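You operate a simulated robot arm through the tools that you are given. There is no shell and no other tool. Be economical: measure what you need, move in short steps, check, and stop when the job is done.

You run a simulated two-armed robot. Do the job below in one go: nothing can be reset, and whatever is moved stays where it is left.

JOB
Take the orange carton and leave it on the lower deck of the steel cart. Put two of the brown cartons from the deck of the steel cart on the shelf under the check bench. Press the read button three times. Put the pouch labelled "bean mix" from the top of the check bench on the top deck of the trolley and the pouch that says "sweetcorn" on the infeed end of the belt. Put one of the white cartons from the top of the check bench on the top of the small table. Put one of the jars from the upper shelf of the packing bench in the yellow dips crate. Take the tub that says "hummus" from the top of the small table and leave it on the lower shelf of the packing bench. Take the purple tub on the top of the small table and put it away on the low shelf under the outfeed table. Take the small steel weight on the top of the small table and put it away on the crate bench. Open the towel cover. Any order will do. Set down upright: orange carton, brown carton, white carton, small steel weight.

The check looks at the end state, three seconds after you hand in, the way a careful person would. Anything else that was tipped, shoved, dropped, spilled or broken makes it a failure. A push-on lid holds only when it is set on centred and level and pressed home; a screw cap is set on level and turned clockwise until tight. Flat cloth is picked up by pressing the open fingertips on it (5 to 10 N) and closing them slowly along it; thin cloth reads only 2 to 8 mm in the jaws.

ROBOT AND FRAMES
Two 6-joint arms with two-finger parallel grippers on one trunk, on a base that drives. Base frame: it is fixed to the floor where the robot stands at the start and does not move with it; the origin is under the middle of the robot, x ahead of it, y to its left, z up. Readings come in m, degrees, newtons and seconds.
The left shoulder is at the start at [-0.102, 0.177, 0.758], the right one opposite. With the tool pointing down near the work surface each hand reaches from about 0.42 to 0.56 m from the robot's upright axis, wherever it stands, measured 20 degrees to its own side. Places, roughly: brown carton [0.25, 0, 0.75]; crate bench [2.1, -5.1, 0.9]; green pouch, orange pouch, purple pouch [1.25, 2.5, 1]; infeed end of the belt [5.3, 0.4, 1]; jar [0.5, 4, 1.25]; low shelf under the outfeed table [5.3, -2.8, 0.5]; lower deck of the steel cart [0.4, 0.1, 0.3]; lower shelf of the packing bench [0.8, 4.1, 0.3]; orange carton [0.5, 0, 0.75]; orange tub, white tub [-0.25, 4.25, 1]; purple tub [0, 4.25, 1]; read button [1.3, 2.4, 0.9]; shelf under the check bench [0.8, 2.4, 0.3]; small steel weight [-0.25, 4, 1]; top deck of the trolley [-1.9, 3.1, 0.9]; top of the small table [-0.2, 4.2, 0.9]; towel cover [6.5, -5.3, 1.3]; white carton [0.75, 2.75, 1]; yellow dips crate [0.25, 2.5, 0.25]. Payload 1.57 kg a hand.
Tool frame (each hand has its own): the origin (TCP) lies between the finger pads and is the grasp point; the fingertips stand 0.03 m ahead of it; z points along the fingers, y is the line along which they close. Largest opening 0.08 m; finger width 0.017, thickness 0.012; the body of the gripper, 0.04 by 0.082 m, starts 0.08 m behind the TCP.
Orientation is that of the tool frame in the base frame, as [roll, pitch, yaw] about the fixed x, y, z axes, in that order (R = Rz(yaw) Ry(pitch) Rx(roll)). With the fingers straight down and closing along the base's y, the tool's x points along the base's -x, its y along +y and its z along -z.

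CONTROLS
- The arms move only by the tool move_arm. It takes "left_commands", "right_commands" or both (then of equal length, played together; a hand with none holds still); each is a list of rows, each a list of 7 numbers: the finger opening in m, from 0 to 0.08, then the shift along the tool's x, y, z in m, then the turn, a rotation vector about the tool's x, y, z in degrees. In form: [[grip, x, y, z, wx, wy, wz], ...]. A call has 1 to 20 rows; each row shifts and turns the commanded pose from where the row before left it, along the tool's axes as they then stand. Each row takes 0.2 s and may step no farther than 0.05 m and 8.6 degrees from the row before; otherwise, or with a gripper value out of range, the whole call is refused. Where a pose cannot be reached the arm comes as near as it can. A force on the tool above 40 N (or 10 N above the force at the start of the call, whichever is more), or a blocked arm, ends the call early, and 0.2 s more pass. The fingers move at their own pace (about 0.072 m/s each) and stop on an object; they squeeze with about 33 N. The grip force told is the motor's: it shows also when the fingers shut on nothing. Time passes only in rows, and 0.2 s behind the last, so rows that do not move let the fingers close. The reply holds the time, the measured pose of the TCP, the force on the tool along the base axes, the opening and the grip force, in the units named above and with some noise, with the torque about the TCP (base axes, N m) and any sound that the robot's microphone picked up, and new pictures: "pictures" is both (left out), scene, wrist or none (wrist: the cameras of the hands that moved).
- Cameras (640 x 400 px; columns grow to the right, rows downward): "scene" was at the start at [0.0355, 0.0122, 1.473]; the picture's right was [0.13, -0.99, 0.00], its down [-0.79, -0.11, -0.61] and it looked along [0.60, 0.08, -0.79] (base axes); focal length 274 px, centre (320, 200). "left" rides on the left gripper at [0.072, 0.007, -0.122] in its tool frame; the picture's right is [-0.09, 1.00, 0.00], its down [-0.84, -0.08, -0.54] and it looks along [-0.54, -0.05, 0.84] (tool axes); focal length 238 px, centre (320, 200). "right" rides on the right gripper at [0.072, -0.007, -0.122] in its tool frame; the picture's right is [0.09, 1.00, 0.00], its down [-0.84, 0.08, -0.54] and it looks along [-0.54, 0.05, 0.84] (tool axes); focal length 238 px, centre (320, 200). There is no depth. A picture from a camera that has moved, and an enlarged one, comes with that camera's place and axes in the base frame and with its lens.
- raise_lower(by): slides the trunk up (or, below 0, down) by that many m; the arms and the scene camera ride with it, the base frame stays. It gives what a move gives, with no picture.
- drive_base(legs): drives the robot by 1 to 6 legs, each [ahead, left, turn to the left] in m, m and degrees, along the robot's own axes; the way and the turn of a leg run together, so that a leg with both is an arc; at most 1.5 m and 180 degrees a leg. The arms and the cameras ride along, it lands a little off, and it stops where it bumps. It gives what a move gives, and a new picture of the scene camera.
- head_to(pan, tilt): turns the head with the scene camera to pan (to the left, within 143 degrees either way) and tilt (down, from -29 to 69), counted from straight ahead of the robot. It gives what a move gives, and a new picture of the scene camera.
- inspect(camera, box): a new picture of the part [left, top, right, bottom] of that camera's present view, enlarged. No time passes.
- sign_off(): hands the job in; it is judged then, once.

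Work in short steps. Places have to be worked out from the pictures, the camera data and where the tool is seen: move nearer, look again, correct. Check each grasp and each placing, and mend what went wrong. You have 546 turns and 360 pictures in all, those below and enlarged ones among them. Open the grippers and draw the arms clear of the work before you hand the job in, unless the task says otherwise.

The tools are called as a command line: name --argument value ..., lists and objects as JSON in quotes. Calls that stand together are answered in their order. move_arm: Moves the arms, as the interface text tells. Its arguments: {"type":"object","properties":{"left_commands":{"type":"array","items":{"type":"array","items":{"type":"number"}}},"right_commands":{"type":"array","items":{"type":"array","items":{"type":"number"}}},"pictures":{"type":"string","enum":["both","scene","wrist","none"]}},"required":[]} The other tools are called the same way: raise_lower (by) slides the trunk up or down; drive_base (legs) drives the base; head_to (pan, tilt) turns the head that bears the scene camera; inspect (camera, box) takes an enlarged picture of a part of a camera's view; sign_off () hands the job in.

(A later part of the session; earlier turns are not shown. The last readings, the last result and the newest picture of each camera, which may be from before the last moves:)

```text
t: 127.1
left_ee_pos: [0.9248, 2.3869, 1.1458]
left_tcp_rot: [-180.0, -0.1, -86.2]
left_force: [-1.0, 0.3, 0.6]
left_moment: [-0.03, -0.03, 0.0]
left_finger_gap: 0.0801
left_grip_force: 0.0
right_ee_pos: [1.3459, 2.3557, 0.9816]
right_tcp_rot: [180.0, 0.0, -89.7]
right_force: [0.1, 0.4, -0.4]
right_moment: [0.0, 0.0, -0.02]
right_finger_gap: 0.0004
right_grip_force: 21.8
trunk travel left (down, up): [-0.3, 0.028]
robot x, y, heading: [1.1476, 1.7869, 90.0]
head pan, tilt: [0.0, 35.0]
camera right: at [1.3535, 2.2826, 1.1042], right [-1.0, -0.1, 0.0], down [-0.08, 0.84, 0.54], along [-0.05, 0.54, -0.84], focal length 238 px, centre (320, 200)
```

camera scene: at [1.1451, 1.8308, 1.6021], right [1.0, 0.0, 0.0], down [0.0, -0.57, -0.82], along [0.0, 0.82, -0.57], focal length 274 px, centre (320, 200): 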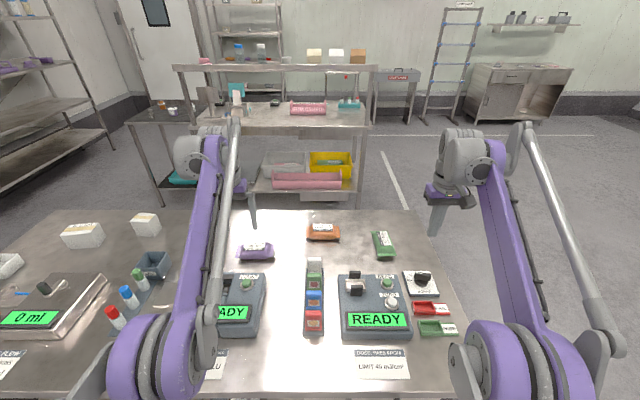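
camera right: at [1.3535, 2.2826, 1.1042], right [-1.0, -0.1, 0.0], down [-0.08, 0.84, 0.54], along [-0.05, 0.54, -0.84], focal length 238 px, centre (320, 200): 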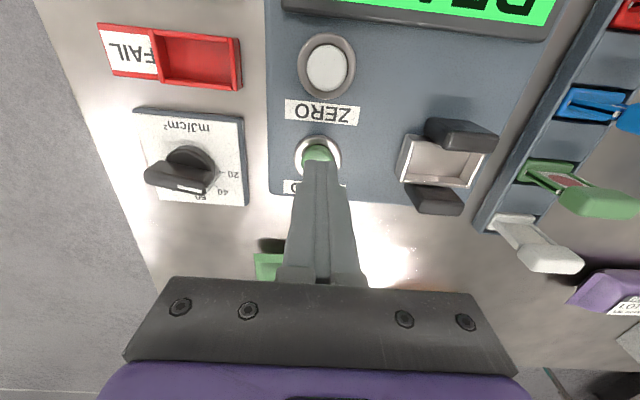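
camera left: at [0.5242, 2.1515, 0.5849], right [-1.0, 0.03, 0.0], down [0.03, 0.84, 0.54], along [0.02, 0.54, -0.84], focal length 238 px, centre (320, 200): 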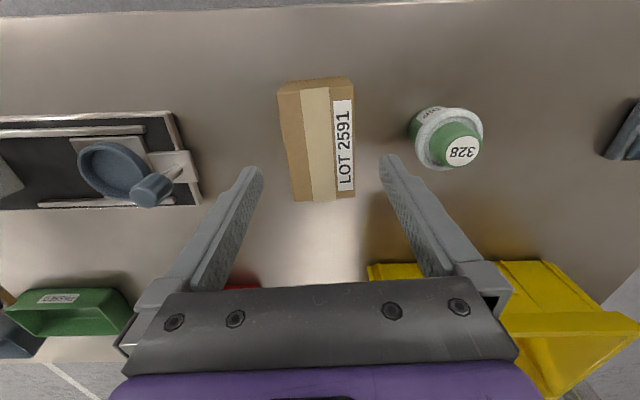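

Aligned. I press in small steps and watch the force and the display.

move_arm --right_commands '[[0.0, 0.002, -0.002, 0.006, 0, 0, 0], [0.0, 0, 0, 0.006, 0, 0, 0], [0.0, 0, 0, 0.003, 0, 0, 0]]' --pictures "none"

```text
t: 127.9
left_ee_pos: [0.9256, 2.3874, 1.1447]
left_tcp_rot: [180.0, -0.1, -86.2]
left_force: [-0.5, -0.5, 0.6]
left_moment: [-0.03, 0.01, -0.01]
left_finger_gap: 0.0801
left_grip_force: 0.0
right_ee_pos: [1.3481, 2.3536, 0.9673]
right_tcp_rot: [-180.0, 0.0, -89.7]
right_force: [0.4, 0.4, 0.4]
right_moment: [0.04, -0.03, 0.04]
right_finger_gap: 0.0001
right_grip_force: 21.2
trunk travel left (down, up): [-0.3, 0.028]
robot x, y, heading: [1.1461, 1.7811, 90.2]
head pan, tilt: [0.0, 35.0]
```

move_arm --right_commands '[[0.0, 0, 0, 0.003, 0, 0, 0], [0.0, 0, 0, 0.002, 0, 0, 0]]' --pictures "none"

```text
t: 128.5
left_ee_pos: [0.9253, 2.3862, 1.1454]
left_tcp_rot: [179.9, -0.1, -86.3]
left_force: [-0.4, 0.5, -1.1]
left_moment: [0.0, -0.02, -0.01]
left_finger_gap: 0.0802
left_grip_force: 0.0
right_ee_pos: [1.3468, 2.3537, 0.9637]
right_tcp_rot: [-180.0, -0.1, -89.7]
right_force: [-0.1, 0.3, 0.2]
right_moment: [0.01, -0.03, -0.05]
right_finger_gap: 0.0
right_grip_force: 21.3
trunk travel left (down, up): [-0.3, 0.028]
robot x, y, heading: [1.1447, 1.7809, 90.3]
head pan, tilt: [0.0, 35.0]
```

move_arm --right_commands '[[0.0, 0, 0, 0.003, 0, 0, 0], [0.0, 0, 0, 0.002, 0, 0, 0]]' --pictures "none"

```text
t: 129.1
left_ee_pos: [0.9258, 2.3881, 1.1452]
left_tcp_rot: [180.0, -0.1, -86.1]
left_force: [0.5, -0.7, 0.5]
left_moment: [-0.01, -0.01, -0.04]
left_finger_gap: 0.0798
left_grip_force: 0.0
right_ee_pos: [1.3481, 2.3533, 0.9595]
right_tcp_rot: [-180.0, 0.0, -89.7]
right_force: [0.6, -0.1, 2.2]
right_moment: [0.03, 0.0, -0.01]
right_finger_gap: 0.0
right_grip_force: 21.6
trunk travel left (down, up): [-0.3, 0.028]
robot x, y, heading: [1.1438, 1.7826, 90.1]
head pan, tilt: [0.0, 35.0]
```

Contact is at 2 N. I push a little further and look.

move_arm --right_commands '[[0.0, 0, 0, 0.0025, 0, 0, 0], [0.0, 0, 0, 0.0, 0, 0, 0]]' --pictures "wrist"

```text
t: 129.7
left_ee_pos: [0.9254, 2.3862, 1.146]
left_tcp_rot: [180.0, 0.0, -86.3]
left_force: [0.3, 0.0, 0.0]
left_moment: [0.03, 0.04, 0.02]
left_finger_gap: 0.0799
left_grip_force: 0.0
right_ee_pos: [1.3477, 2.3541, 0.9556]
right_tcp_rot: [180.0, 0.0, -89.8]
right_force: [0.5, 2.9, 4.2]
right_moment: [0.08, -0.02, 0.02]
right_finger_gap: 0.0
right_grip_force: 21.9
trunk travel left (down, up): [-0.3, 0.028]
robot x, y, heading: [1.146, 1.7838, 90.1]
head pan, tilt: [0.0, 35.0]
heard: click
camera right: at [1.3553, 2.2812, 1.0783], right [-1.0, -0.1, 0.0], down [-0.08, 0.84, 0.54], along [-0.05, 0.54, -0.84], focal length 238 px, centre (320, 200)
```

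right: 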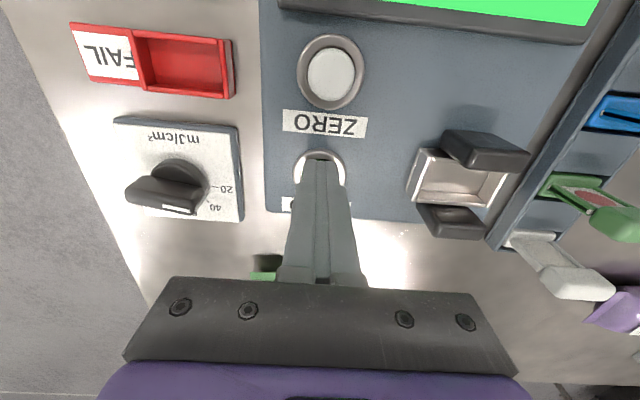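

Heard a click: press one. I release well clear and look at the display.

move_arm --right_commands '[[0.0, 0, 0, -0.01, 0, 0, 0], [0.0, 0, 0, -0.01, 0, 0, 0], [0.0, 0, 0, 0.0, 0, 0, 0]]' --pictures "scene"

```text
t: 130.5
left_ee_pos: [0.924, 2.3874, 1.1463]
left_tcp_rot: [-180.0, 0.0, -86.2]
left_force: [-0.6, 0.1, -0.4]
left_moment: [-0.04, 0.0, -0.02]
left_finger_gap: 0.0799
left_grip_force: 0.1
right_ee_pos: [1.3477, 2.3533, 0.976]
right_tcp_rot: [180.0, 0.0, -89.7]
right_force: [-0.3, 0.6, 0.5]
right_moment: [0.03, 0.02, -0.01]
right_finger_gap: 0.0001
right_grip_force: 21.4
trunk travel left (down, up): [-0.3, 0.028]
robot x, y, heading: [1.1432, 1.7837, 90.1]
head pan, tilt: [0.0, 35.0]
camera scene: at [1.1452, 1.8317, 1.6022], right [1.0, 0.0, 0.0], down [0.0, -0.57, -0.82], along [0.0, 0.82, -0.57], focal length 274 px, centre (320, 200)
```

scene: 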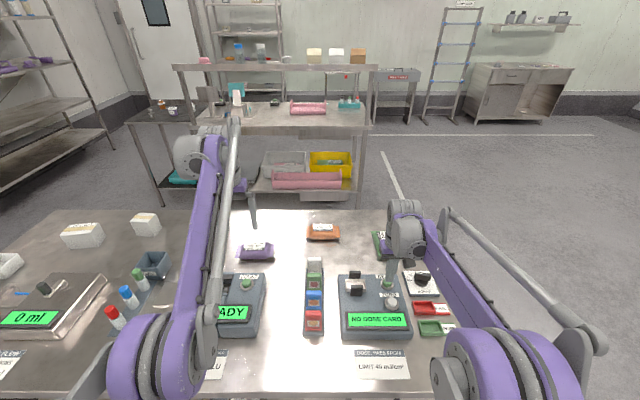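

The display now reads "NO DOSE CARD", so the press was counted. Second press.

move_arm --right_commands '[[0.0, 0, 0, 0.01, 0, 0, 0], [0.0, 0, 0, 0.008, 0, 0, 0], [0.0, 0, 0, 0.003, 0, 0, 0], [0.0, 0, 0, 0.0, 0, 0, 0]]' --pictures "none"

move_arm --right_commands '[[0.0, 0, 0, -0.01, 0, 0, 0], [0.0, 0, 0, -0.01, 0, 0, 0], [0.0, 0, 0, 0.0, 0, 0, 0], [0.0, 0, 0, 0.0, 0, 0, 0], [0.0, 0, 0, 0.0, 0, 0, 0], [0.0, 0, 0, 0.0, 0, 0, 0]]' --pictures "none"

```text
t: 131.5
left_ee_pos: [0.9263, 2.3863, 1.1466]
left_tcp_rot: [180.0, 0.0, -86.2]
left_force: [-0.6, -0.5, 0.8]
left_moment: [-0.01, 0.0, -0.01]
left_finger_gap: 0.0799
left_grip_force: 0.0
right_ee_pos: [1.3481, 2.3537, 0.9558]
right_tcp_rot: [-180.0, 0.0, -89.7]
right_force: [1.8, 3.3, 6.4]
right_moment: [0.11, -0.05, -0.02]
right_finger_gap: 0.0001
right_grip_force: 22.1
trunk travel left (down, up): [-0.3, 0.028]
robot x, y, heading: [1.1425, 1.7872, 90.0]
head pan, tilt: [0.0, 35.0]
heard: click
```

```text
t: 132.9
left_ee_pos: [0.9252, 2.3869, 1.1454]
left_tcp_rot: [180.0, 0.1, -86.2]
left_force: [0.8, -0.6, -0.2]
left_moment: [-0.01, -0.01, -0.02]
left_finger_gap: 0.0801
left_grip_force: 0.0
right_ee_pos: [1.347, 2.354, 0.9747]
right_tcp_rot: [-180.0, 0.0, -89.7]
right_force: [-0.1, 0.2, -0.4]
right_moment: [0.01, 0.03, 0.02]
right_finger_gap: 0.0
right_grip_force: 21.2
trunk travel left (down, up): [-0.3, 0.028]
robot x, y, heading: [1.1495, 1.7846, 90.0]
head pan, tilt: [0.0, 35.0]
```

The second click was heard. Third press.

move_arm --right_commands '[[0.0, 0, 0, 0.01, 0, 0, 0], [0.0, 0, 0, 0.008, 0, 0, 0], [0.0, 0, 0, 0.003, 0, 0, 0], [0.0, 0, 0, 0.0, 0, 0, 0]]' --pictures "none"

move_arm --right_commands '[[0.0, 0, 0, -0.02, 0, 0, 0], [0.0, 0, 0, -0.04, 0, 0, 0], [0.0, 0, 0, -0.04, 0, 0, 0], [0.0, 0, 0, -0.04, 0, 0, 0], [0.0, 0, 0, -0.04, 0, 0, 0]]' --pictures "none"

```text
t: 133.9
left_ee_pos: [0.9246, 2.3846, 1.1467]
left_tcp_rot: [180.0, 0.0, -86.2]
left_force: [0.4, -0.6, -0.6]
left_moment: [0.01, 0.0, 0.01]
left_finger_gap: 0.0798
left_grip_force: 0.1
right_ee_pos: [1.3465, 2.3546, 0.9557]
right_tcp_rot: [180.0, 0.1, -89.7]
right_force: [-0.3, 4.5, 16.4]
right_moment: [0.16, -0.04, 0.04]
right_finger_gap: 0.0
right_grip_force: 20.9
trunk travel left (down, up): [-0.3, 0.028]
robot x, y, heading: [1.1517, 1.7849, 89.9]
head pan, tilt: [0.0, 35.0]
heard: click
```

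```text
t: 135.1
left_ee_pos: [0.9259, 2.3866, 1.1457]
left_tcp_rot: [179.9, -0.1, -86.2]
left_force: [-0.6, -0.3, 0.1]
left_moment: [0.01, -0.01, 0.03]
left_finger_gap: 0.0797
left_grip_force: 0.1
right_ee_pos: [1.3484, 2.353, 1.1357]
right_tcp_rot: [-179.9, 0.1, -89.7]
right_force: [0.5, -0.2, 0.0]
right_moment: [0.0, 0.0, -0.01]
right_finger_gap: 0.0001
right_grip_force: 21.5
trunk travel left (down, up): [-0.3, 0.028]
robot x, y, heading: [1.1473, 1.786, 89.9]
head pan, tilt: [0.0, 35.0]
```

Three presses are done. I drive around the right end of the bench to its back side.

drive_base --legs '[[-0.3, 0, 0], [0, -1.1, 0], [1.5, 0, 0], [0.4, 0, 0], [0, 0, 90], [0, 0, 90]]'

```text
t: 163.3
left_ee_pos: [2.4573, 2.7604, 1.146]
left_tcp_rot: [180.0, 0.0, 92.8]
left_force: [0.2, 1.1, 0.0]
left_moment: [-0.03, 0.0, 0.0]
left_finger_gap: 0.0801
left_grip_force: 0.1
right_ee_pos: [2.0337, 2.8016, 1.1342]
right_tcp_rot: [180.0, 0.0, 89.3]
right_force: [0.4, 0.2, 0.8]
right_moment: [0.0, -0.02, 0.01]
right_finger_gap: 0.0002
right_grip_force: 21.2
trunk travel left (down, up): [-0.3, 0.028]
robot x, y, heading: [2.246, 3.3687, -91.2]
head pan, tilt: [0.0, 35.0]
camera scene: at [2.2475, 3.3249, 1.6023], right [-1.0, 0.02, 0.0], down [0.01, 0.57, -0.82], along [-0.01, -0.82, -0.57], focal length 274 px, centre (320, 200)
```

scene: 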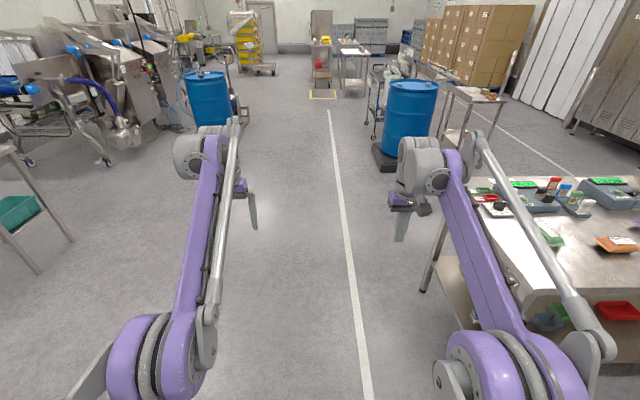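

Now I drive sideways along the back of the bench to x of about 0.85.

drive_base --legs '[[0, 0, 1.2], [0, -1.4, 0], [0.2, 0, 0]]'

```text
t: 177.3
left_ee_pos: [1.0667, 2.5657, 1.1467]
left_tcp_rot: [180.0, 0.0, 93.7]
left_force: [-0.2, 0.8, 0.3]
left_moment: [0.0, 0.03, 0.0]
left_finger_gap: 0.0796
left_grip_force: 0.1
right_ee_pos: [0.6446, 2.599, 1.1344]
right_tcp_rot: [-180.0, 0.0, 90.1]
right_force: [-0.3, -0.7, 0.2]
right_moment: [-0.01, 0.01, -0.01]
right_finger_gap: 0.0
right_grip_force: 21.0
trunk travel left (down, up): [-0.3, 0.028]
robot x, y, heading: [0.8496, 3.1681, -90.1]
head pan, tilt: [0.0, 35.0]
camera scene: at [0.8488, 3.1251, 1.6021], right [-1.0, 0.0, 0.0], down [0.0, 0.57, -0.82], along [0.0, -0.82, -0.57], focal length 274 px, centre (320, 200)
```

scene: 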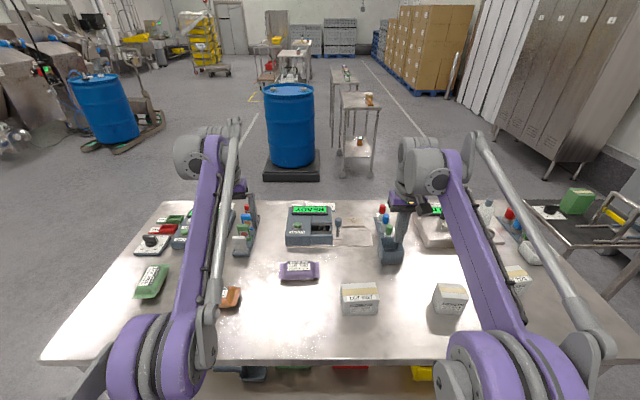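

The purple pouch is near (0.91, 2.54) and a white carton near (0.74, 2.66). I bring each hand above its target.

move_arm --left_commands '[[0.08, -0.0025, -0.039, 0.0, 0, 0, 0], [0.08, -0.0025, -0.039, 0.0, 0, 0, 0], [0.08, -0.0025, -0.039, 0.0, 0, 0, 0], [0.08, -0.0025, -0.039, 0.0, 0, 0, 0]]' --right_commands '[[0.08, 0.02, 0.025, 0.0, 0, 0, 0], [0.08, 0.02, 0.025, 0.0, 0, 0, 0], [0.08, 0.02, 0.025, 0.0, 0, 0, 0], [0.08, 0.0, 0.015, 0.0, 0, 0, 0]]' --pictures "wrist"

```text
t: 178.3
left_ee_pos: [0.9122, 2.5585, 1.1362]
left_tcp_rot: [179.9, -0.1, 93.7]
left_force: [0.3, -0.2, -0.3]
left_moment: [0.03, -0.02, 0.03]
left_finger_gap: 0.08
left_grip_force: 0.1
left hand out of reach, approached as far as the arm can: row 3, 4
right_ee_pos: [0.7329, 2.6589, 1.133]
right_tcp_rot: [179.8, 0.1, 90.2]
right_force: [-0.3, 0.1, -0.7]
right_moment: [0.02, 0.01, 0.0]
right_finger_gap: 0.0801
right_grip_force: 0.0
trunk travel left (down, up): [-0.3, 0.028]
robot x, y, heading: [0.85, 3.1673, -90.1]
head pan, tilt: [0.0, 35.0]
camera right: at [0.7263, 2.7304, 1.2562], right [1.0, 0.1, 0.0], down [0.08, -0.84, 0.54], along [0.05, -0.54, -0.84], focal length 238 px, centre (320, 200)
camera left: at [0.9146, 2.6307, 1.2587], right [1.0, -0.03, 0.0], down [-0.02, -0.84, 0.54], along [-0.01, -0.54, -0.84], focal length 238 px, centre (320, 200)
```

right: 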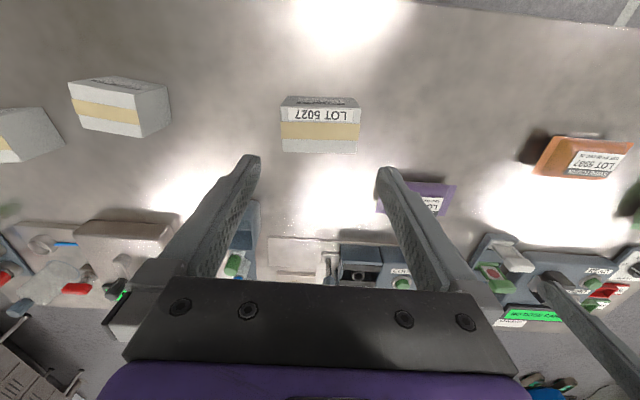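
left: 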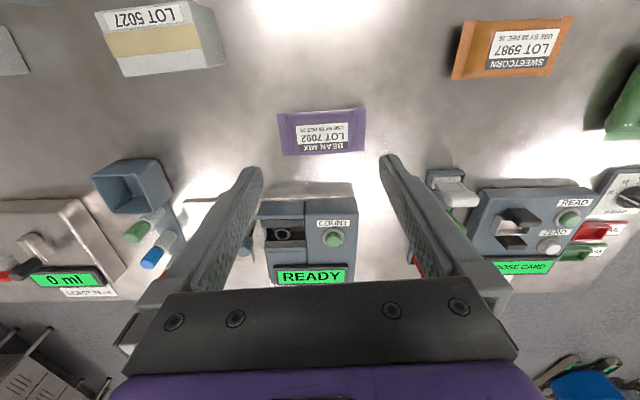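

The left hand is at its reach limit, so I drive 0.08 m closer. Then I align the right hand with the white carton while the left hand stays clear.

drive_base --legs '[[0.08, 0, 0]]'

move_arm --left_commands '[[0.08, 0.02, 0.03, 0, 0, 0, 0], [0.08, 0.02, 0.03, 0, 0, 0, 0], [0.08, 0, 0.03, 0, 0, 0, 0], [0.08, 0, 0.03, 0, 0, 0, 0], [0.08, 0, 0.03, 0, 0, 0, 0], [0.08, 0, 0, 0, 0, 0, 0], [0.08, 0, 0, 0, 0, 0, 0], [0.08, 0, 0, 0, 0, 0, 0], [0.08, 0, 0, 0, 0, 0, 0], [0.08, 0, 0, 0, 0, 0, 0], [0.08, 0, 0, 0, 0, 0, 0], [0.08, 0, 0, 0, 0, 0, 0]]' --right_commands '[[0.08, 0.033, 0, 0.03, 0, 0, 0], [0.08, 0.033, 0, 0.03, 0, 0, 0], [0.08, 0, 0, 0, 0, 0, 8.47], [0.08, 0, 0, 0, 0, 0, 8.47], [0.08, 0, 0, 0, 0, 0, 8.47], [0.08, 0, 0, 0, 0, 0, 8.47], [0.08, 0, 0, 0, 0, 0, 8.47], [0.08, 0, 0, 0, 0, 0, 8.47], [0.08, 0, 0, 0, 0, 0, 8.47], [0.08, 0, 0, 0, 0, 0, 8.47], [0.08, 0, 0, 0, 0, 0, 8.47], [0.08, 0, 0, 0, 0, 0, 8.47]]' --pictures "wrist"

```text
t: 179.4
left_ee_pos: [0.9128, 2.4799, 1.1367]
left_tcp_rot: [180.0, -0.1, 93.6]
left_force: [-0.2, 0.8, -0.4]
left_moment: [0.01, 0.02, 0.0]
left_finger_gap: 0.0796
left_grip_force: 0.0
right_ee_pos: [0.7338, 2.5796, 1.1336]
right_tcp_rot: [180.0, -0.1, 90.2]
right_force: [0.4, 0.3, 0.0]
right_moment: [0.03, -0.01, -0.03]
right_finger_gap: 0.08
right_grip_force: 0.1
trunk travel left (down, up): [-0.3, 0.028]
robot x, y, heading: [0.8497, 3.0896, -90.3]
head pan, tilt: [0.0, 35.0]
camera scene: at [0.8486, 3.0452, 1.6021], right [-1.0, 0.0, 0.0], down [0.0, 0.57, -0.82], along [0.0, -0.82, -0.57], focal length 274 px, centre (320, 200)
```

scene: 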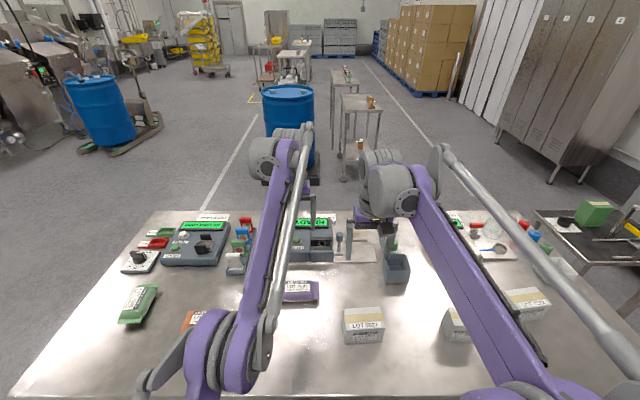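

```text
t: 182.0
left_ee_pos: [1.0595, 2.5284, 1.1358]
left_tcp_rot: [179.9, 0.0, 93.7]
left_force: [-0.7, 0.7, -0.3]
left_moment: [0.0, -0.03, 0.0]
left_finger_gap: 0.0798
left_grip_force: 0.0
right_ee_pos: [0.7331, 2.6454, 1.0749]
right_tcp_rot: [179.9, -0.1, 5.4]
right_force: [0.4, -0.1, -0.9]
right_moment: [-0.02, -0.02, 0.03]
right_finger_gap: 0.0801
right_grip_force: 0.1
trunk travel left (down, up): [-0.3, 0.028]
robot x, y, heading: [0.8533, 3.09, -90.1]
head pan, tilt: [0.0, 35.0]
camera right: at [0.8043, 2.6587, 1.1965], right [0.18, -0.98, 0.0], down [-0.83, -0.16, 0.54], along [-0.53, -0.1, -0.84], focal length 238 px, centre (320, 200)
camera left: at [1.062, 2.6004, 1.2589], right [1.0, -0.03, 0.0], down [-0.02, -0.84, 0.54], along [-0.01, -0.54, -0.84], focal length 238 px, centre (320, 200)
```

right: 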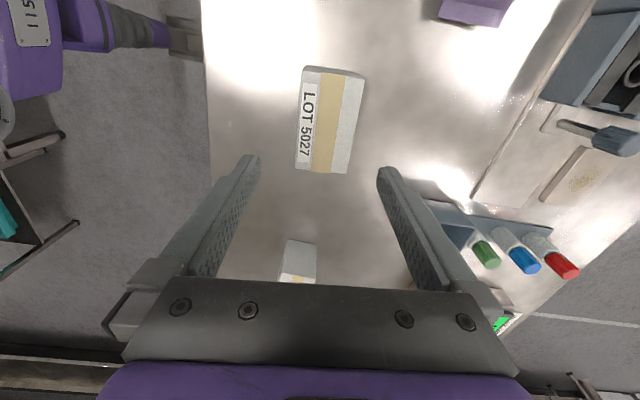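
left: 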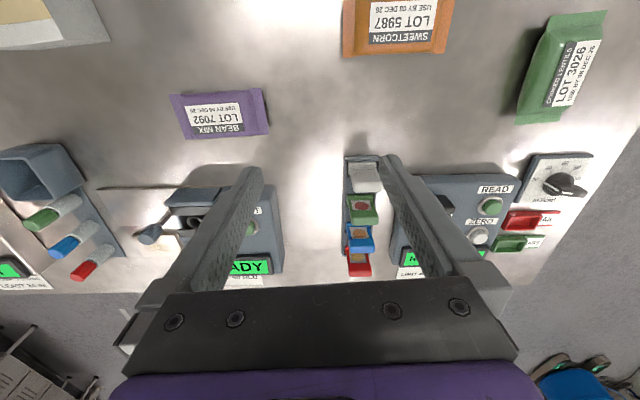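

The white carton is centred to within 7 mm. I correct, go down to about 0.92 and close.

move_arm --right_commands '[[0.08, 0.001, 0.007, 0.02, 0, 0, 1.4], [0.08, 0, 0, 0.035, 0, 0, 0], [0.08, 0, 0, 0.035, 0, 0, 0], [0.08, 0, 0, 0.035, 0, 0, 0], [0.08, 0, 0, 0.025, 0, 0, 0], [0.08, 0, 0, 0.0, 0, 0, 0], [0.0, 0, 0, 0, 0, 0, 0], [0.0, 0, 0, 0, 0, 0, 0], [0.0, 0, 0, 0, 0, 0, 0], [0.0, 0, 0, 0, 0, 0, 0]]' --pictures "wrist"

```text
t: 184.2
left_ee_pos: [1.0601, 2.5279, 1.1364]
left_tcp_rot: [-180.0, -0.1, 93.7]
left_force: [0.2, 0.0, -0.4]
left_moment: [0.01, 0.02, -0.01]
left_finger_gap: 0.0802
left_grip_force: 0.1
right_ee_pos: [0.7353, 2.6388, 0.9244]
right_tcp_rot: [-180.0, 0.0, 4.2]
right_force: [-0.1, 0.5, -0.6]
right_moment: [0.0, 0.0, -0.05]
right_finger_gap: 0.0596
right_grip_force: 33.2
trunk travel left (down, up): [-0.3, 0.028]
robot x, y, heading: [0.849, 3.0895, -90.3]
head pan, tilt: [0.0, 35.0]
camera right: at [0.8065, 2.6496, 1.0468], right [0.16, -0.99, 0.0], down [-0.83, -0.14, 0.54], along [-0.53, -0.09, -0.84], focal length 238 px, centre (320, 200)
```

right: 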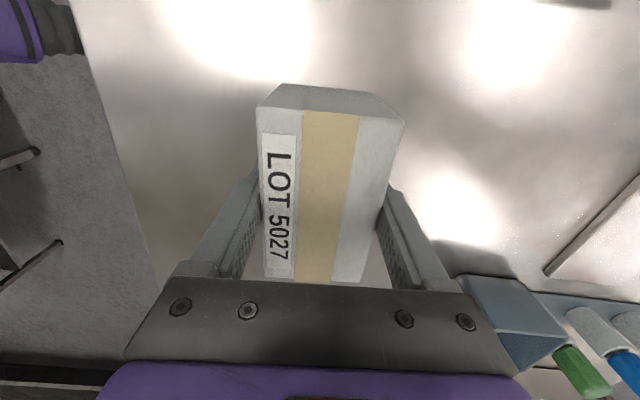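

Gripped at 0.06. I lift gently.

move_arm --right_commands '[[0.0, 0, 0, -0.005, 0, 0, 0], [0.0, 0, 0, -0.01, 0, 0, 0], [0.0, 0, 0, -0.015, 0, 0, 0], [0.0, 0, 0, -0.02, 0, 0, 0], [0.0, 0, 0, -0.02, 0, 0, 0], [0.0, 0, 0, -0.025, 0, 0, 0], [0.0, 0, 0, -0.025, 0, 0, 0], [0.0, 0, 0, -0.025, 0, 0, 0], [0.0, 0, 0, -0.025, 0, 0, 0], [0.0, 0, 0, -0.025, 0, 0, 0], [0.0, 0, 0, -0.01, 0, 0, 0], [0.0, 0, 0, 0, 0, 0, 0]]' --pictures "none"

```text
t: 186.8
left_ee_pos: [1.0601, 2.5276, 1.1371]
left_tcp_rot: [180.0, -0.1, 93.7]
left_force: [0.0, 0.3, -0.2]
left_moment: [0.0, 0.03, 0.02]
left_finger_gap: 0.0797
left_grip_force: 0.0
right_ee_pos: [0.7357, 2.6393, 1.1303]
right_tcp_rot: [180.0, -0.1, 4.0]
right_force: [0.0, 0.1, -2.7]
right_moment: [-0.02, -0.04, -0.01]
right_finger_gap: 0.0596
right_grip_force: 33.0
trunk travel left (down, up): [-0.3, 0.028]
robot x, y, heading: [0.8485, 3.0907, -90.3]
head pan, tilt: [0.0, 35.0]
```

I move the right hand with its carton aside, and align the left hand over the bean mix pouch.

move_arm --left_commands '[[0.08, 0, 0, 0, 0, 0, 0], [0.08, 0, 0, 0, 0, 0, 0], [0.08, 0.0013, -0.0358, 0.015, 0, 0, 0], [0.08, 0.0013, -0.0358, 0.015, 0, 0, 0], [0.08, 0.0013, -0.0358, 0.015, 0, 0, 0], [0.08, 0.0013, -0.0358, 0.015, 0, 0, 0], [0.08, 0, 0, 0, 0, 0, -8.1], [0.08, 0, 0, 0, 0, 0, -8.1], [0.08, 0, 0, 0, 0, 0, -8.1], [0.08, 0, 0, 0, 0, 0, -8.1], [0.08, 0, 0, 0, 0, 0, -8.1], [0.08, 0, 0, 0, 0, 0, -8.1], [0.08, 0, 0, 0, 0, 0, -8.1], [0.08, 0, 0, 0, 0, 0, -8.1], [0.08, 0, 0, 0, 0, 0, -8.1], [0.08, 0, 0, 0, 0, 0, -8.1], [0.08, 0, 0, 0, 0, 0, -8.1]]' --right_commands '[[0.0, -0.04, 0, 0, 0, 0, 0], [0.0, -0.04, 0, 0, 0, 0, 0], [0.0, -0.04, 0, 0, 0, 0, 0], [0.0, -0.04, 0, 0, 0, 0, 0], [0.0, -0.04, 0, 0, 0, 0, 0], [0.0, 0, 0, 0, 0, 0, 0], [0.0, 0, 0, 0, 0, 0, 0], [0.0, 0, 0, 0, 0, 0, 0], [0.0, 0, 0, 0, 0, 0, 0], [0.0, 0, 0, 0, 0, 0, 0], [0.0, 0, 0, 0, 0, 0, 0], [0.0, 0, 0, 0, 0, 0, 0], [0.0, 0, 0, 0, 0, 0, 0], [0.0, 0, 0, 0, 0, 0, 0], [0.0, 0, 0, 0, 0, 0, 0], [0.0, 0, 0, 0, 0, 0, 0], [0.0, 0, 0, 0, 0, 0, 0]]' --pictures "both"

```text
t: 190.4
left_ee_pos: [0.9173, 2.5244, 1.0772]
left_tcp_rot: [180.0, 0.1, -177.1]
left_force: [0.4, -0.1, -0.2]
left_moment: [0.0, 0.0, 0.04]
left_finger_gap: 0.08
left_grip_force: 0.1
right_ee_pos: [0.5364, 2.6225, 1.1303]
right_tcp_rot: [-180.0, 0.0, 4.1]
right_force: [0.6, -0.5, -2.8]
right_moment: [-0.02, 0.03, -0.01]
right_finger_gap: 0.0597
right_grip_force: 33.0
trunk travel left (down, up): [-0.3, 0.028]
robot x, y, heading: [0.851, 3.0889, -90.3]
head pan, tilt: [0.0, 35.0]
camera scene: at [0.8486, 3.045, 1.6022], right [-1.0, 0.0, 0.0], down [0.0, 0.57, -0.82], along [0.0, -0.82, -0.57], focal length 274 px, centre (320, 200)
camera right: at [0.6069, 2.6347, 1.2524], right [0.16, -0.99, 0.0], down [-0.83, -0.14, 0.54], along [-0.53, -0.09, -0.84], focal length 238 px, centre (320, 200)
camera left: at [0.8453, 2.5279, 1.1988], right [0.04, 1.0, 0.0], down [0.84, -0.04, 0.54], along [0.54, -0.02, -0.84], focal length 238 px, centre (320, 200)
```

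scene: 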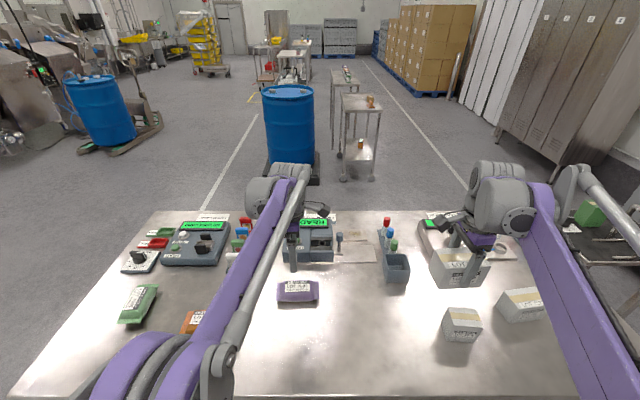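
right: 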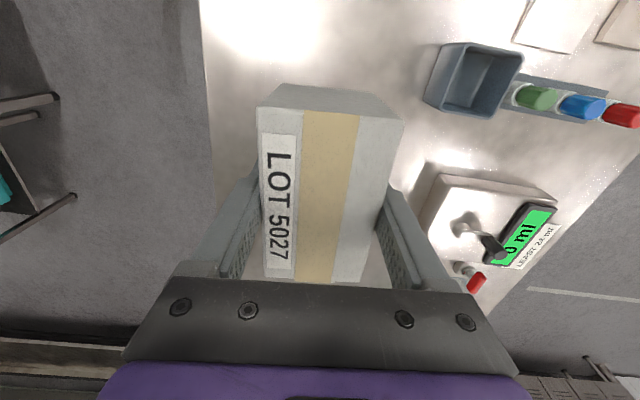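
left: 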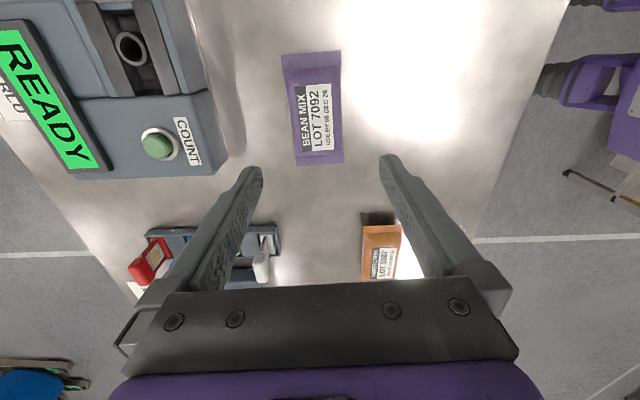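

The pouch is centred at (0.915, 2.523). I lower to 0.92 and close on it.

move_arm --left_commands '[[0.08, 0.001, -0.001, 0.035, 0, 0, 0], [0.08, 0, 0, 0.035, 0, 0, 0], [0.08, 0, 0, 0.035, 0, 0, 0], [0.08, 0, 0, 0.035, 0, 0, 0], [0.08, 0, 0, 0.015, 0, 0, 0], [0.08, 0, 0, 0.0, 0, 0, 0]]' --pictures "wrist"

```text
t: 191.8
left_ee_pos: [0.9152, 2.5235, 0.9216]
left_tcp_rot: [179.9, 0.1, -177.2]
left_force: [-0.1, -0.2, 1.1]
left_moment: [-0.03, 0.0, 0.04]
left_finger_gap: 0.0798
left_grip_force: 0.0
right_ee_pos: [0.534, 2.6238, 1.1295]
right_tcp_rot: [179.9, 0.0, 4.1]
right_force: [-0.7, -0.3, -1.8]
right_moment: [-0.05, 0.0, -0.04]
right_finger_gap: 0.0599
right_grip_force: 32.6
trunk travel left (down, up): [-0.3, 0.028]
robot x, y, heading: [0.8443, 3.0932, -90.0]
head pan, tilt: [0.0, 35.0]
camera left: at [0.8435, 2.5273, 1.0434], right [0.04, 1.0, 0.0], down [0.84, -0.04, 0.54], along [0.54, -0.02, -0.84], focal length 238 px, centre (320, 200)
```

left: 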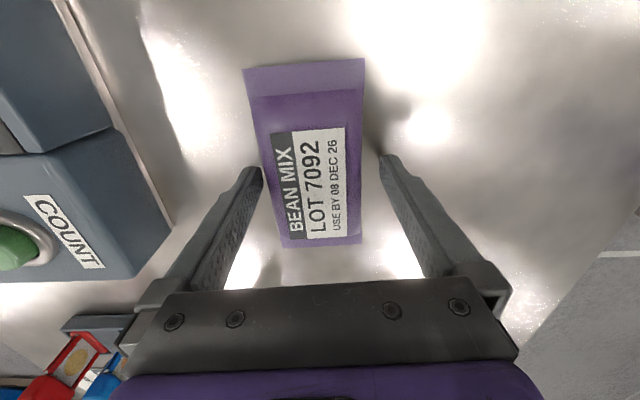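

Aligned. I close on the pouch.

move_arm --left_commands '[[0.05, 0, 0, 0.0, 0, 0, 0], [0.02, 0, 0, 0.0, 0, 0, 0], [0.0, 0, 0, 0.0, 0, 0, 0], [0.0, 0, 0, 0.0, 0, 0, 0], [0.0, 0, 0, 0.0, 0, 0, 0], [0.0, 0, 0, -0.005, 0, 0, 0], [0.0, 0, 0, -0.01, 0, 0, 0], [0.0, 0, 0, 0.0, 0, 0, 0]]' --pictures "wrist"

```text
t: 193.6
left_ee_pos: [0.9155, 2.5239, 0.9375]
left_tcp_rot: [179.8, 0.0, -177.2]
left_force: [0.0, -0.6, -3.4]
left_moment: [0.03, 0.02, 0.02]
left_finger_gap: 0.0617
left_grip_force: 33.1
right_ee_pos: [0.5354, 2.6229, 1.1293]
right_tcp_rot: [-179.9, -0.1, 4.1]
right_force: [-0.1, 0.1, -2.2]
right_moment: [0.02, -0.02, -0.01]
right_finger_gap: 0.0597
right_grip_force: 33.4
trunk travel left (down, up): [-0.3, 0.028]
robot x, y, heading: [0.8478, 3.0894, -90.1]
head pan, tilt: [0.0, 35.0]
camera left: at [0.844, 2.5268, 1.0588], right [0.04, 1.0, 0.0], down [0.84, -0.04, 0.54], along [0.54, -0.02, -0.84], focal length 238 px, centre (320, 200)
```

left: 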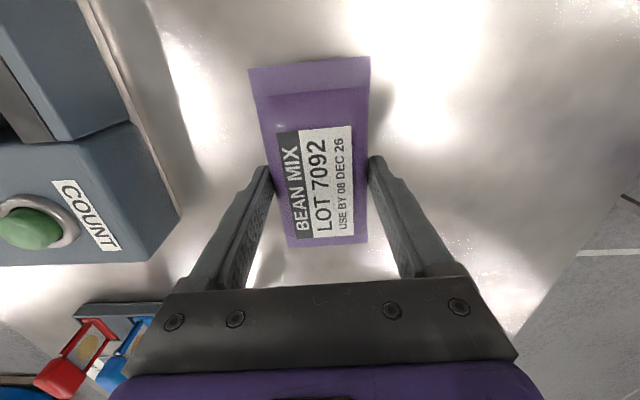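

The pouch is held. I lift, back off and turn to face the trolley side.

move_arm --left_commands '[[0.0, 0, 0, -0.015, 0, 0, 0], [0.0, 0, 0, -0.02, 0, 0, 0], [0.0, 0, 0, -0.025, 0, 0, 0], [0.0, 0, 0, -0.025, 0, 0, 0], [0.0, 0, 0, -0.025, 0, 0, 0], [0.0, 0, 0, -0.025, 0, 0, 0], [0.0, 0, 0, -0.025, 0, 0, 0], [0.0, 0, 0, -0.015, 0, 0, 0], [0.0, 0, 0, 0.0, 0, 0, 0]]' --pictures "none"

drive_base --legs '[[-0.15, 0, 0], [0, 0, -90]]'

```text
t: 195.6
left_ee_pos: [0.9155, 2.5243, 1.1125]
left_tcp_rot: [179.9, 0.1, -177.2]
left_force: [0.2, -0.3, -1.4]
left_moment: [0.01, 0.02, 0.04]
left_finger_gap: 0.0619
left_grip_force: 32.7
right_ee_pos: [0.5356, 2.6228, 1.1293]
right_tcp_rot: [-180.0, 0.0, 4.1]
right_force: [0.0, -0.7, -2.7]
right_moment: [0.01, 0.02, 0.0]
right_finger_gap: 0.0599
right_grip_force: 32.8
trunk travel left (down, up): [-0.3, 0.028]
robot x, y, heading: [0.849, 3.0876, -90.0]
head pan, tilt: [0.0, 35.0]
```

```text
t: 200.8
left_ee_pos: [0.2829, 3.1651, 1.1116]
left_tcp_rot: [179.9, 0.1, 93.3]
left_force: [0.0, 0.2, -1.6]
left_moment: [-0.02, 0.03, 0.0]
left_finger_gap: 0.0618
left_grip_force: 32.7
right_ee_pos: [0.3814, 3.5465, 1.129]
right_tcp_rot: [-179.9, 0.0, -85.4]
right_force: [-0.4, -0.2, -1.9]
right_moment: [0.0, 0.0, 0.0]
right_finger_gap: 0.0599
right_grip_force: 32.5
trunk travel left (down, up): [-0.3, 0.028]
robot x, y, heading: [0.8492, 3.2378, -179.5]
head pan, tilt: [0.0, 35.0]
camera scene: at [0.8027, 3.2401, 1.6022], right [-0.01, 1.0, 0.0], down [0.57, 0.0, -0.82], along [-0.82, -0.01, -0.57], focal length 274 px, centre (320, 200)
```

scene: 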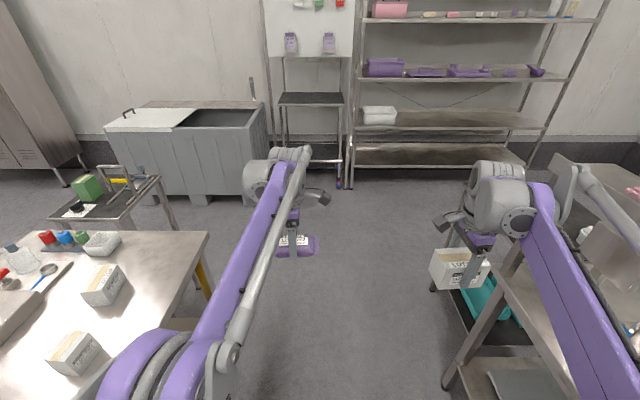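

The trolley is the narrow rack with black decks straight ahead, its top deck near (-1.89, 3.15, 0.9). I drive toward it.

drive_base --legs '[[1.5, 0, -0.5]]'

```text
t: 208.2
left_ee_pos: [-1.2115, 3.1649, 1.1121]
left_tcp_rot: [179.9, 0.0, 92.8]
left_force: [-0.4, 0.4, -2.9]
left_moment: [0.0, -0.01, 0.04]
left_finger_gap: 0.0617
left_grip_force: 33.3
right_ee_pos: [-1.113, 3.5453, 1.1295]
right_tcp_rot: [-180.0, 0.0, -85.8]
right_force: [0.7, -0.2, -2.3]
right_moment: [0.02, 0.01, 0.0]
right_finger_gap: 0.0595
right_grip_force: 33.2
trunk travel left (down, up): [-0.3, 0.028]
robot x, y, heading: [-0.6452, 3.2359, -180.0]
head pan, tilt: [0.0, 35.0]
camera scene: at [-0.6924, 3.2349, 1.6022], right [0.0, 1.0, 0.0], down [0.57, 0.0, -0.82], along [-0.82, 0.0, -0.57], focal length 274 px, centre (320, 200)
```

scene: 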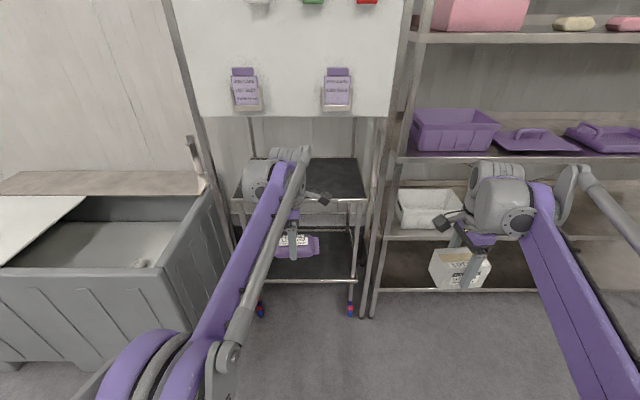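

I take a closer look at the trolley.

inspect --camera "scene" --box '[150, 0, 430, 330]'

```text
1.21 times, centred on (290, 165) of scene
camera zoom: at [-0.6924, 3.2349, 1.6022], right [0.0, 1.0, 0.0], down [0.57, 0.0, -0.82], along [-0.82, 0.0, -0.57], focal length 332 px, centre (356, 242)
```

zoom: 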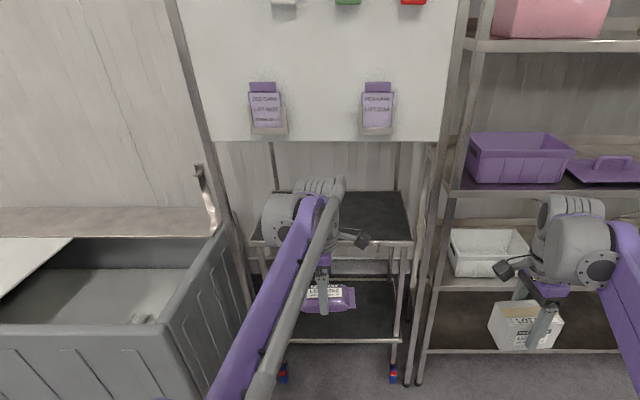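

The board stands over the front edge of the trolley (bottom edge at about z = 1.27), and the deck at 0.88 begins at about x = -1.74. I lower the trunk, tuck the right hand back, and drive the left hand in under the board.

raise_lower --by -0.1

move_arm --left_commands '[[0.0, 0, 0.02, 0.01, 0, 0, 0], [0.0, 0, 0.01, 0.01, 0, 0, 0], [0.0, 0, 0, 0, 0, 0, 0], [0.0, 0, 0, 0, 0, 0, 0], [0.0, 0, 0, 0, 0, 0, 0], [0.0, 0, 0, 0, 0, 0, 0]]' --right_commands '[[0.0, -0.01, -0.02, 0, 0, 0, 0], [0.0, -0.017, -0.041, 0, 0, 0, 0], [0.0, -0.017, -0.041, 0, 0, 0, 0], [0.0, -0.017, -0.041, 0, 0, 0, 0], [0.0, -0.017, -0.041, 0, 0, 0, 0], [0.0, -0.01, -0.02, 0, 0, 0, 0]]' --pictures "none"

drive_base --legs '[[0.4, 0, 0]]'

```text
t: 209.5
left_ee_pos: [-1.2126, 3.1645, 1.0119]
left_tcp_rot: [179.9, 0.0, 92.9]
left_force: [-0.4, -0.5, -1.4]
left_moment: [-0.04, -0.06, -0.03]
left_finger_gap: 0.0617
left_grip_force: 32.9
right_ee_pos: [-1.1122, 3.5449, 1.0301]
right_tcp_rot: [-180.0, 0.1, -85.8]
right_force: [-0.8, -0.9, -1.8]
right_moment: [-0.05, 0.0, 0.03]
right_finger_gap: 0.0596
right_grip_force: 32.8
trunk travel left (down, up): [-0.2, 0.128]
robot x, y, heading: [-0.6422, 3.2321, -180.0]
head pan, tilt: [0.0, 35.0]
```

```text
t: 210.9
left_ee_pos: [-1.1832, 3.1671, 0.9917]
left_tcp_rot: [179.9, 0.0, 92.8]
left_force: [0.0, -0.9, -1.9]
left_moment: [0.01, -0.04, 0.0]
left_finger_gap: 0.0615
left_grip_force: 32.6
right_ee_pos: [-0.9136, 3.6481, 1.0303]
right_tcp_rot: [180.0, 0.0, -85.8]
right_force: [-0.3, 0.4, -3.1]
right_moment: [0.02, 0.0, 0.03]
right_finger_gap: 0.0597
right_grip_force: 32.5
trunk travel left (down, up): [-0.2, 0.128]
robot x, y, heading: [-0.6448, 3.2301, -180.1]
head pan, tilt: [0.0, 35.0]
```

```text
t: 213.4
left_ee_pos: [-1.5828, 3.166, 0.991]
left_tcp_rot: [179.8, 0.2, 92.8]
left_force: [0.3, -0.3, -1.3]
left_moment: [0.01, -0.05, 0.03]
left_finger_gap: 0.0617
left_grip_force: 32.7
right_ee_pos: [-1.3146, 3.6491, 1.0292]
right_tcp_rot: [-179.9, -0.1, -85.8]
right_force: [0.2, -0.1, -2.0]
right_moment: [0.0, -0.02, -0.01]
right_finger_gap: 0.0597
right_grip_force: 32.4
trunk travel left (down, up): [-0.2, 0.128]
robot x, y, heading: [-1.0442, 3.2337, 180.1]
head pan, tilt: [0.0, 35.0]
camera scene: at [-1.0958, 3.2351, 1.4979], right [0.0, 1.0, 0.0], down [0.57, 0.0, -0.82], along [-0.82, 0.0, -0.57], focal length 274 px, centre (320, 200)
```

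scene: 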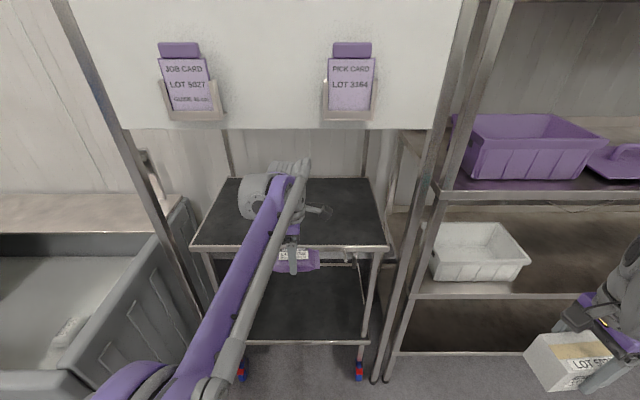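

Let me check the left wrist view for the deck edge before entering.

move_arm --left_commands '[[0.0, 0, -0.02, 0, 0, 0, 0], [0.0, 0, 0, 0, 0, 0, 0]]' --pictures "wrist"

```text
t: 214.0
left_ee_pos: [-1.6011, 3.1652, 0.9916]
left_tcp_rot: [-180.0, 0.0, 92.9]
left_force: [1.1, -0.9, -2.5]
left_moment: [-0.02, 0.02, 0.0]
left_finger_gap: 0.0619
left_grip_force: 32.7
right_ee_pos: [-1.3128, 3.6492, 1.0302]
right_tcp_rot: [-179.9, 0.0, -85.8]
right_force: [0.2, -0.6, -2.4]
right_moment: [0.02, 0.0, -0.01]
right_finger_gap: 0.0598
right_grip_force: 32.7
trunk travel left (down, up): [-0.2, 0.128]
robot x, y, heading: [-1.0465, 3.2322, 180.3]
head pan, tilt: [0.0, 35.0]
camera left: at [-1.5983, 3.2381, 1.1139], right [1.0, -0.04, 0.0], down [-0.04, -0.84, 0.54], along [-0.02, -0.54, -0.84], focal length 238 px, centre (320, 200)
```

left: 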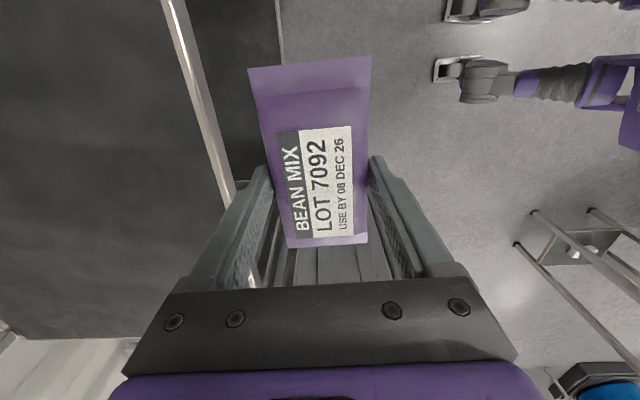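

The deck edge is at x of about -1.69 and z of about 0.90. I lower the hand to 0.965 and drive 0.17 m forward, so the wrist passes under the board.

move_arm --left_commands '[[0.0, 0, 0, 0.015, 0, 0, 0], [0.0, 0, 0, 0.012, 0, 0, 0]]' --pictures "none"

drive_base --legs '[[0.1, 0, 0]]'

```text
t: 214.6
left_ee_pos: [-1.6019, 3.1649, 0.9646]
left_tcp_rot: [179.9, 0.0, 92.8]
left_force: [0.2, 0.3, -2.5]
left_moment: [0.01, -0.02, 0.0]
left_finger_gap: 0.0616
left_grip_force: 32.6
right_ee_pos: [-1.3137, 3.6488, 1.031]
right_tcp_rot: [180.0, 0.1, -85.7]
right_force: [0.1, 0.3, -2.2]
right_moment: [0.01, 0.0, 0.02]
right_finger_gap: 0.0597
right_grip_force: 33.1
trunk travel left (down, up): [-0.2, 0.128]
robot x, y, heading: [-1.0437, 3.2357, 179.9]
head pan, tilt: [0.0, 35.0]
```

```text
t: 215.7
left_ee_pos: [-1.6999, 3.1662, 0.9648]
left_tcp_rot: [179.9, 0.0, 92.9]
left_force: [-0.4, -0.3, -0.9]
left_moment: [0.0, -0.02, 0.02]
left_finger_gap: 0.0617
left_grip_force: 33.3
right_ee_pos: [-1.4133, 3.6481, 1.0301]
right_tcp_rot: [-179.8, 0.0, -85.8]
right_force: [0.0, -0.1, -1.9]
right_moment: [0.05, 0.0, -0.02]
right_finger_gap: 0.0599
right_grip_force: 33.1
trunk travel left (down, up): [-0.2, 0.128]
robot x, y, heading: [-1.1446, 3.2359, 180.0]
head pan, tilt: [0.0, 35.0]
camera scene: at [-1.1943, 3.2351, 1.4979], right [0.0, 1.0, 0.0], down [0.57, 0.0, -0.82], along [-0.82, 0.0, -0.57], focal length 274 px, centre (320, 200)
```

scene: 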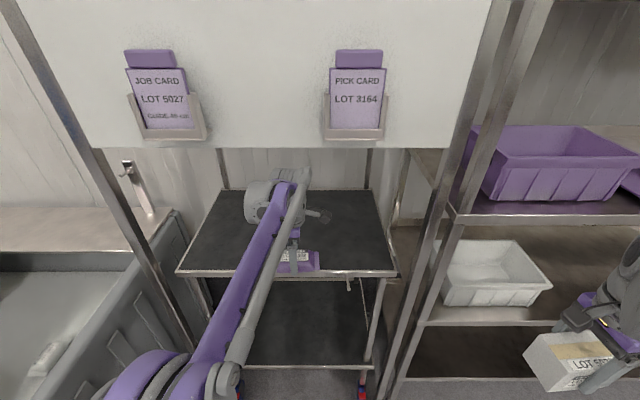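

The wrist is clear beneath the board. I go 0.07 m further, then lower.

drive_base --legs '[[0.07, 0, 0]]'

move_arm --left_commands '[[0.0, 0, 0, 0.01, 0, 0, 0], [0.0, 0, 0, 0.008, 0, 0, 0], [0.0, 0, 0, 0.0, 0, 0, 0]]' --pictures "wrist"

```text
t: 216.7
left_ee_pos: [-1.771, 3.1637, 0.9647]
left_tcp_rot: [179.9, 0.1, 92.9]
left_force: [-1.0, 0.6, -1.6]
left_moment: [0.04, -0.02, 0.04]
left_finger_gap: 0.0618
left_grip_force: 33.3
right_ee_pos: [-1.4824, 3.6491, 1.0298]
right_tcp_rot: [-179.8, 0.0, -85.8]
right_force: [-0.2, 0.3, -2.1]
right_moment: [0.01, -0.06, 0.01]
right_finger_gap: 0.0598
right_grip_force: 33.2
trunk travel left (down, up): [-0.2, 0.128]
robot x, y, heading: [-1.2138, 3.234, 179.9]
head pan, tilt: [0.0, 35.0]
camera scene: at [-1.2642, 3.2351, 1.4979], right [0.0, 1.0, 0.0], down [0.57, 0.0, -0.82], along [-0.82, 0.0, -0.57], focal length 274 px, centre (320, 200)
```

scene: 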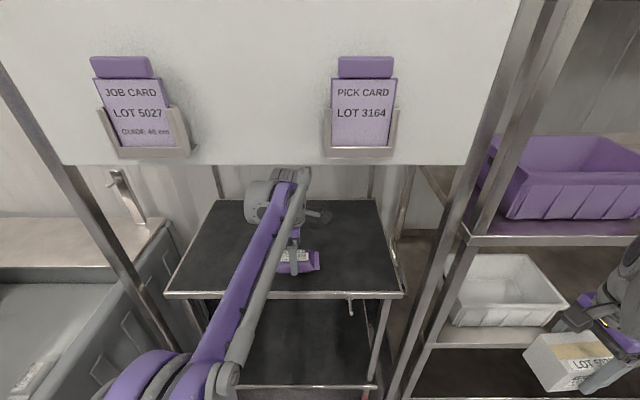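

```text
t: 217.5
left_ee_pos: [-1.7691, 3.1652, 0.9466]
left_tcp_rot: [179.9, 0.1, 92.9]
left_force: [-0.6, 1.5, -1.5]
left_moment: [-0.02, 0.02, 0.0]
left_finger_gap: 0.0618
left_grip_force: 33.1
right_ee_pos: [-1.4802, 3.6473, 1.0306]
right_tcp_rot: [-179.9, 0.0, -85.8]
right_force: [-1.1, 0.6, -2.7]
right_moment: [-0.01, 0.01, -0.01]
right_finger_gap: 0.0597
right_grip_force: 33.1
trunk travel left (down, up): [-0.2, 0.128]
robot x, y, heading: [-1.2136, 3.2347, 179.6]
head pan, tilt: [0.0, 35.0]
camera left: at [-1.7655, 3.2378, 1.069], right [1.0, -0.04, 0.0], down [-0.04, -0.84, 0.54], along [-0.02, -0.54, -0.84], focal length 238 px, centre (320, 200)
```

left: 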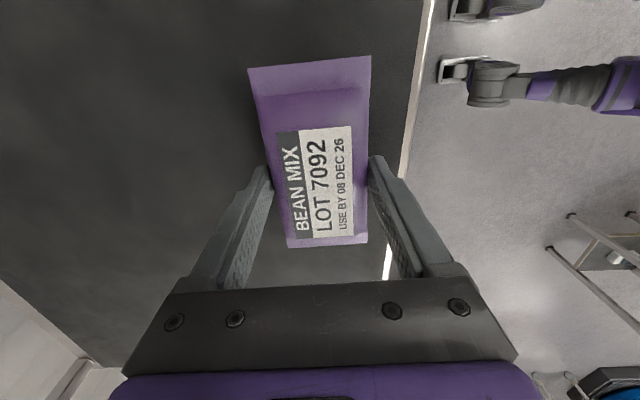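

The pouch is fully over the deck. I lower to contact.

move_arm --left_commands '[[0.0, 0, 0, 0.004, 0, 0, 0], [0.0, 0, 0, 0.004, 0, 0, 0], [0.0, 0, 0, 0.0, 0, 0, 0]]' --pictures "none"

```text
t: 218.3
left_ee_pos: [-1.7683, 3.1652, 0.9405]
left_tcp_rot: [-179.9, 0.1, 93.0]
left_force: [-13.0, -0.5, 33.7]
left_moment: [-0.04, 0.22, 0.05]
left_finger_gap: 0.0622
left_grip_force: 32.9
right_ee_pos: [-1.4809, 3.6499, 1.0305]
right_tcp_rot: [179.9, 0.0, -85.8]
right_force: [-0.3, -0.8, -2.4]
right_moment: [-0.02, 0.0, 0.01]
right_finger_gap: 0.0596
right_grip_force: 32.6
trunk travel left (down, up): [-0.2, 0.128]
robot x, y, heading: [-1.2165, 3.233, 180.0]
head pan, tilt: [0.0, 35.0]
```

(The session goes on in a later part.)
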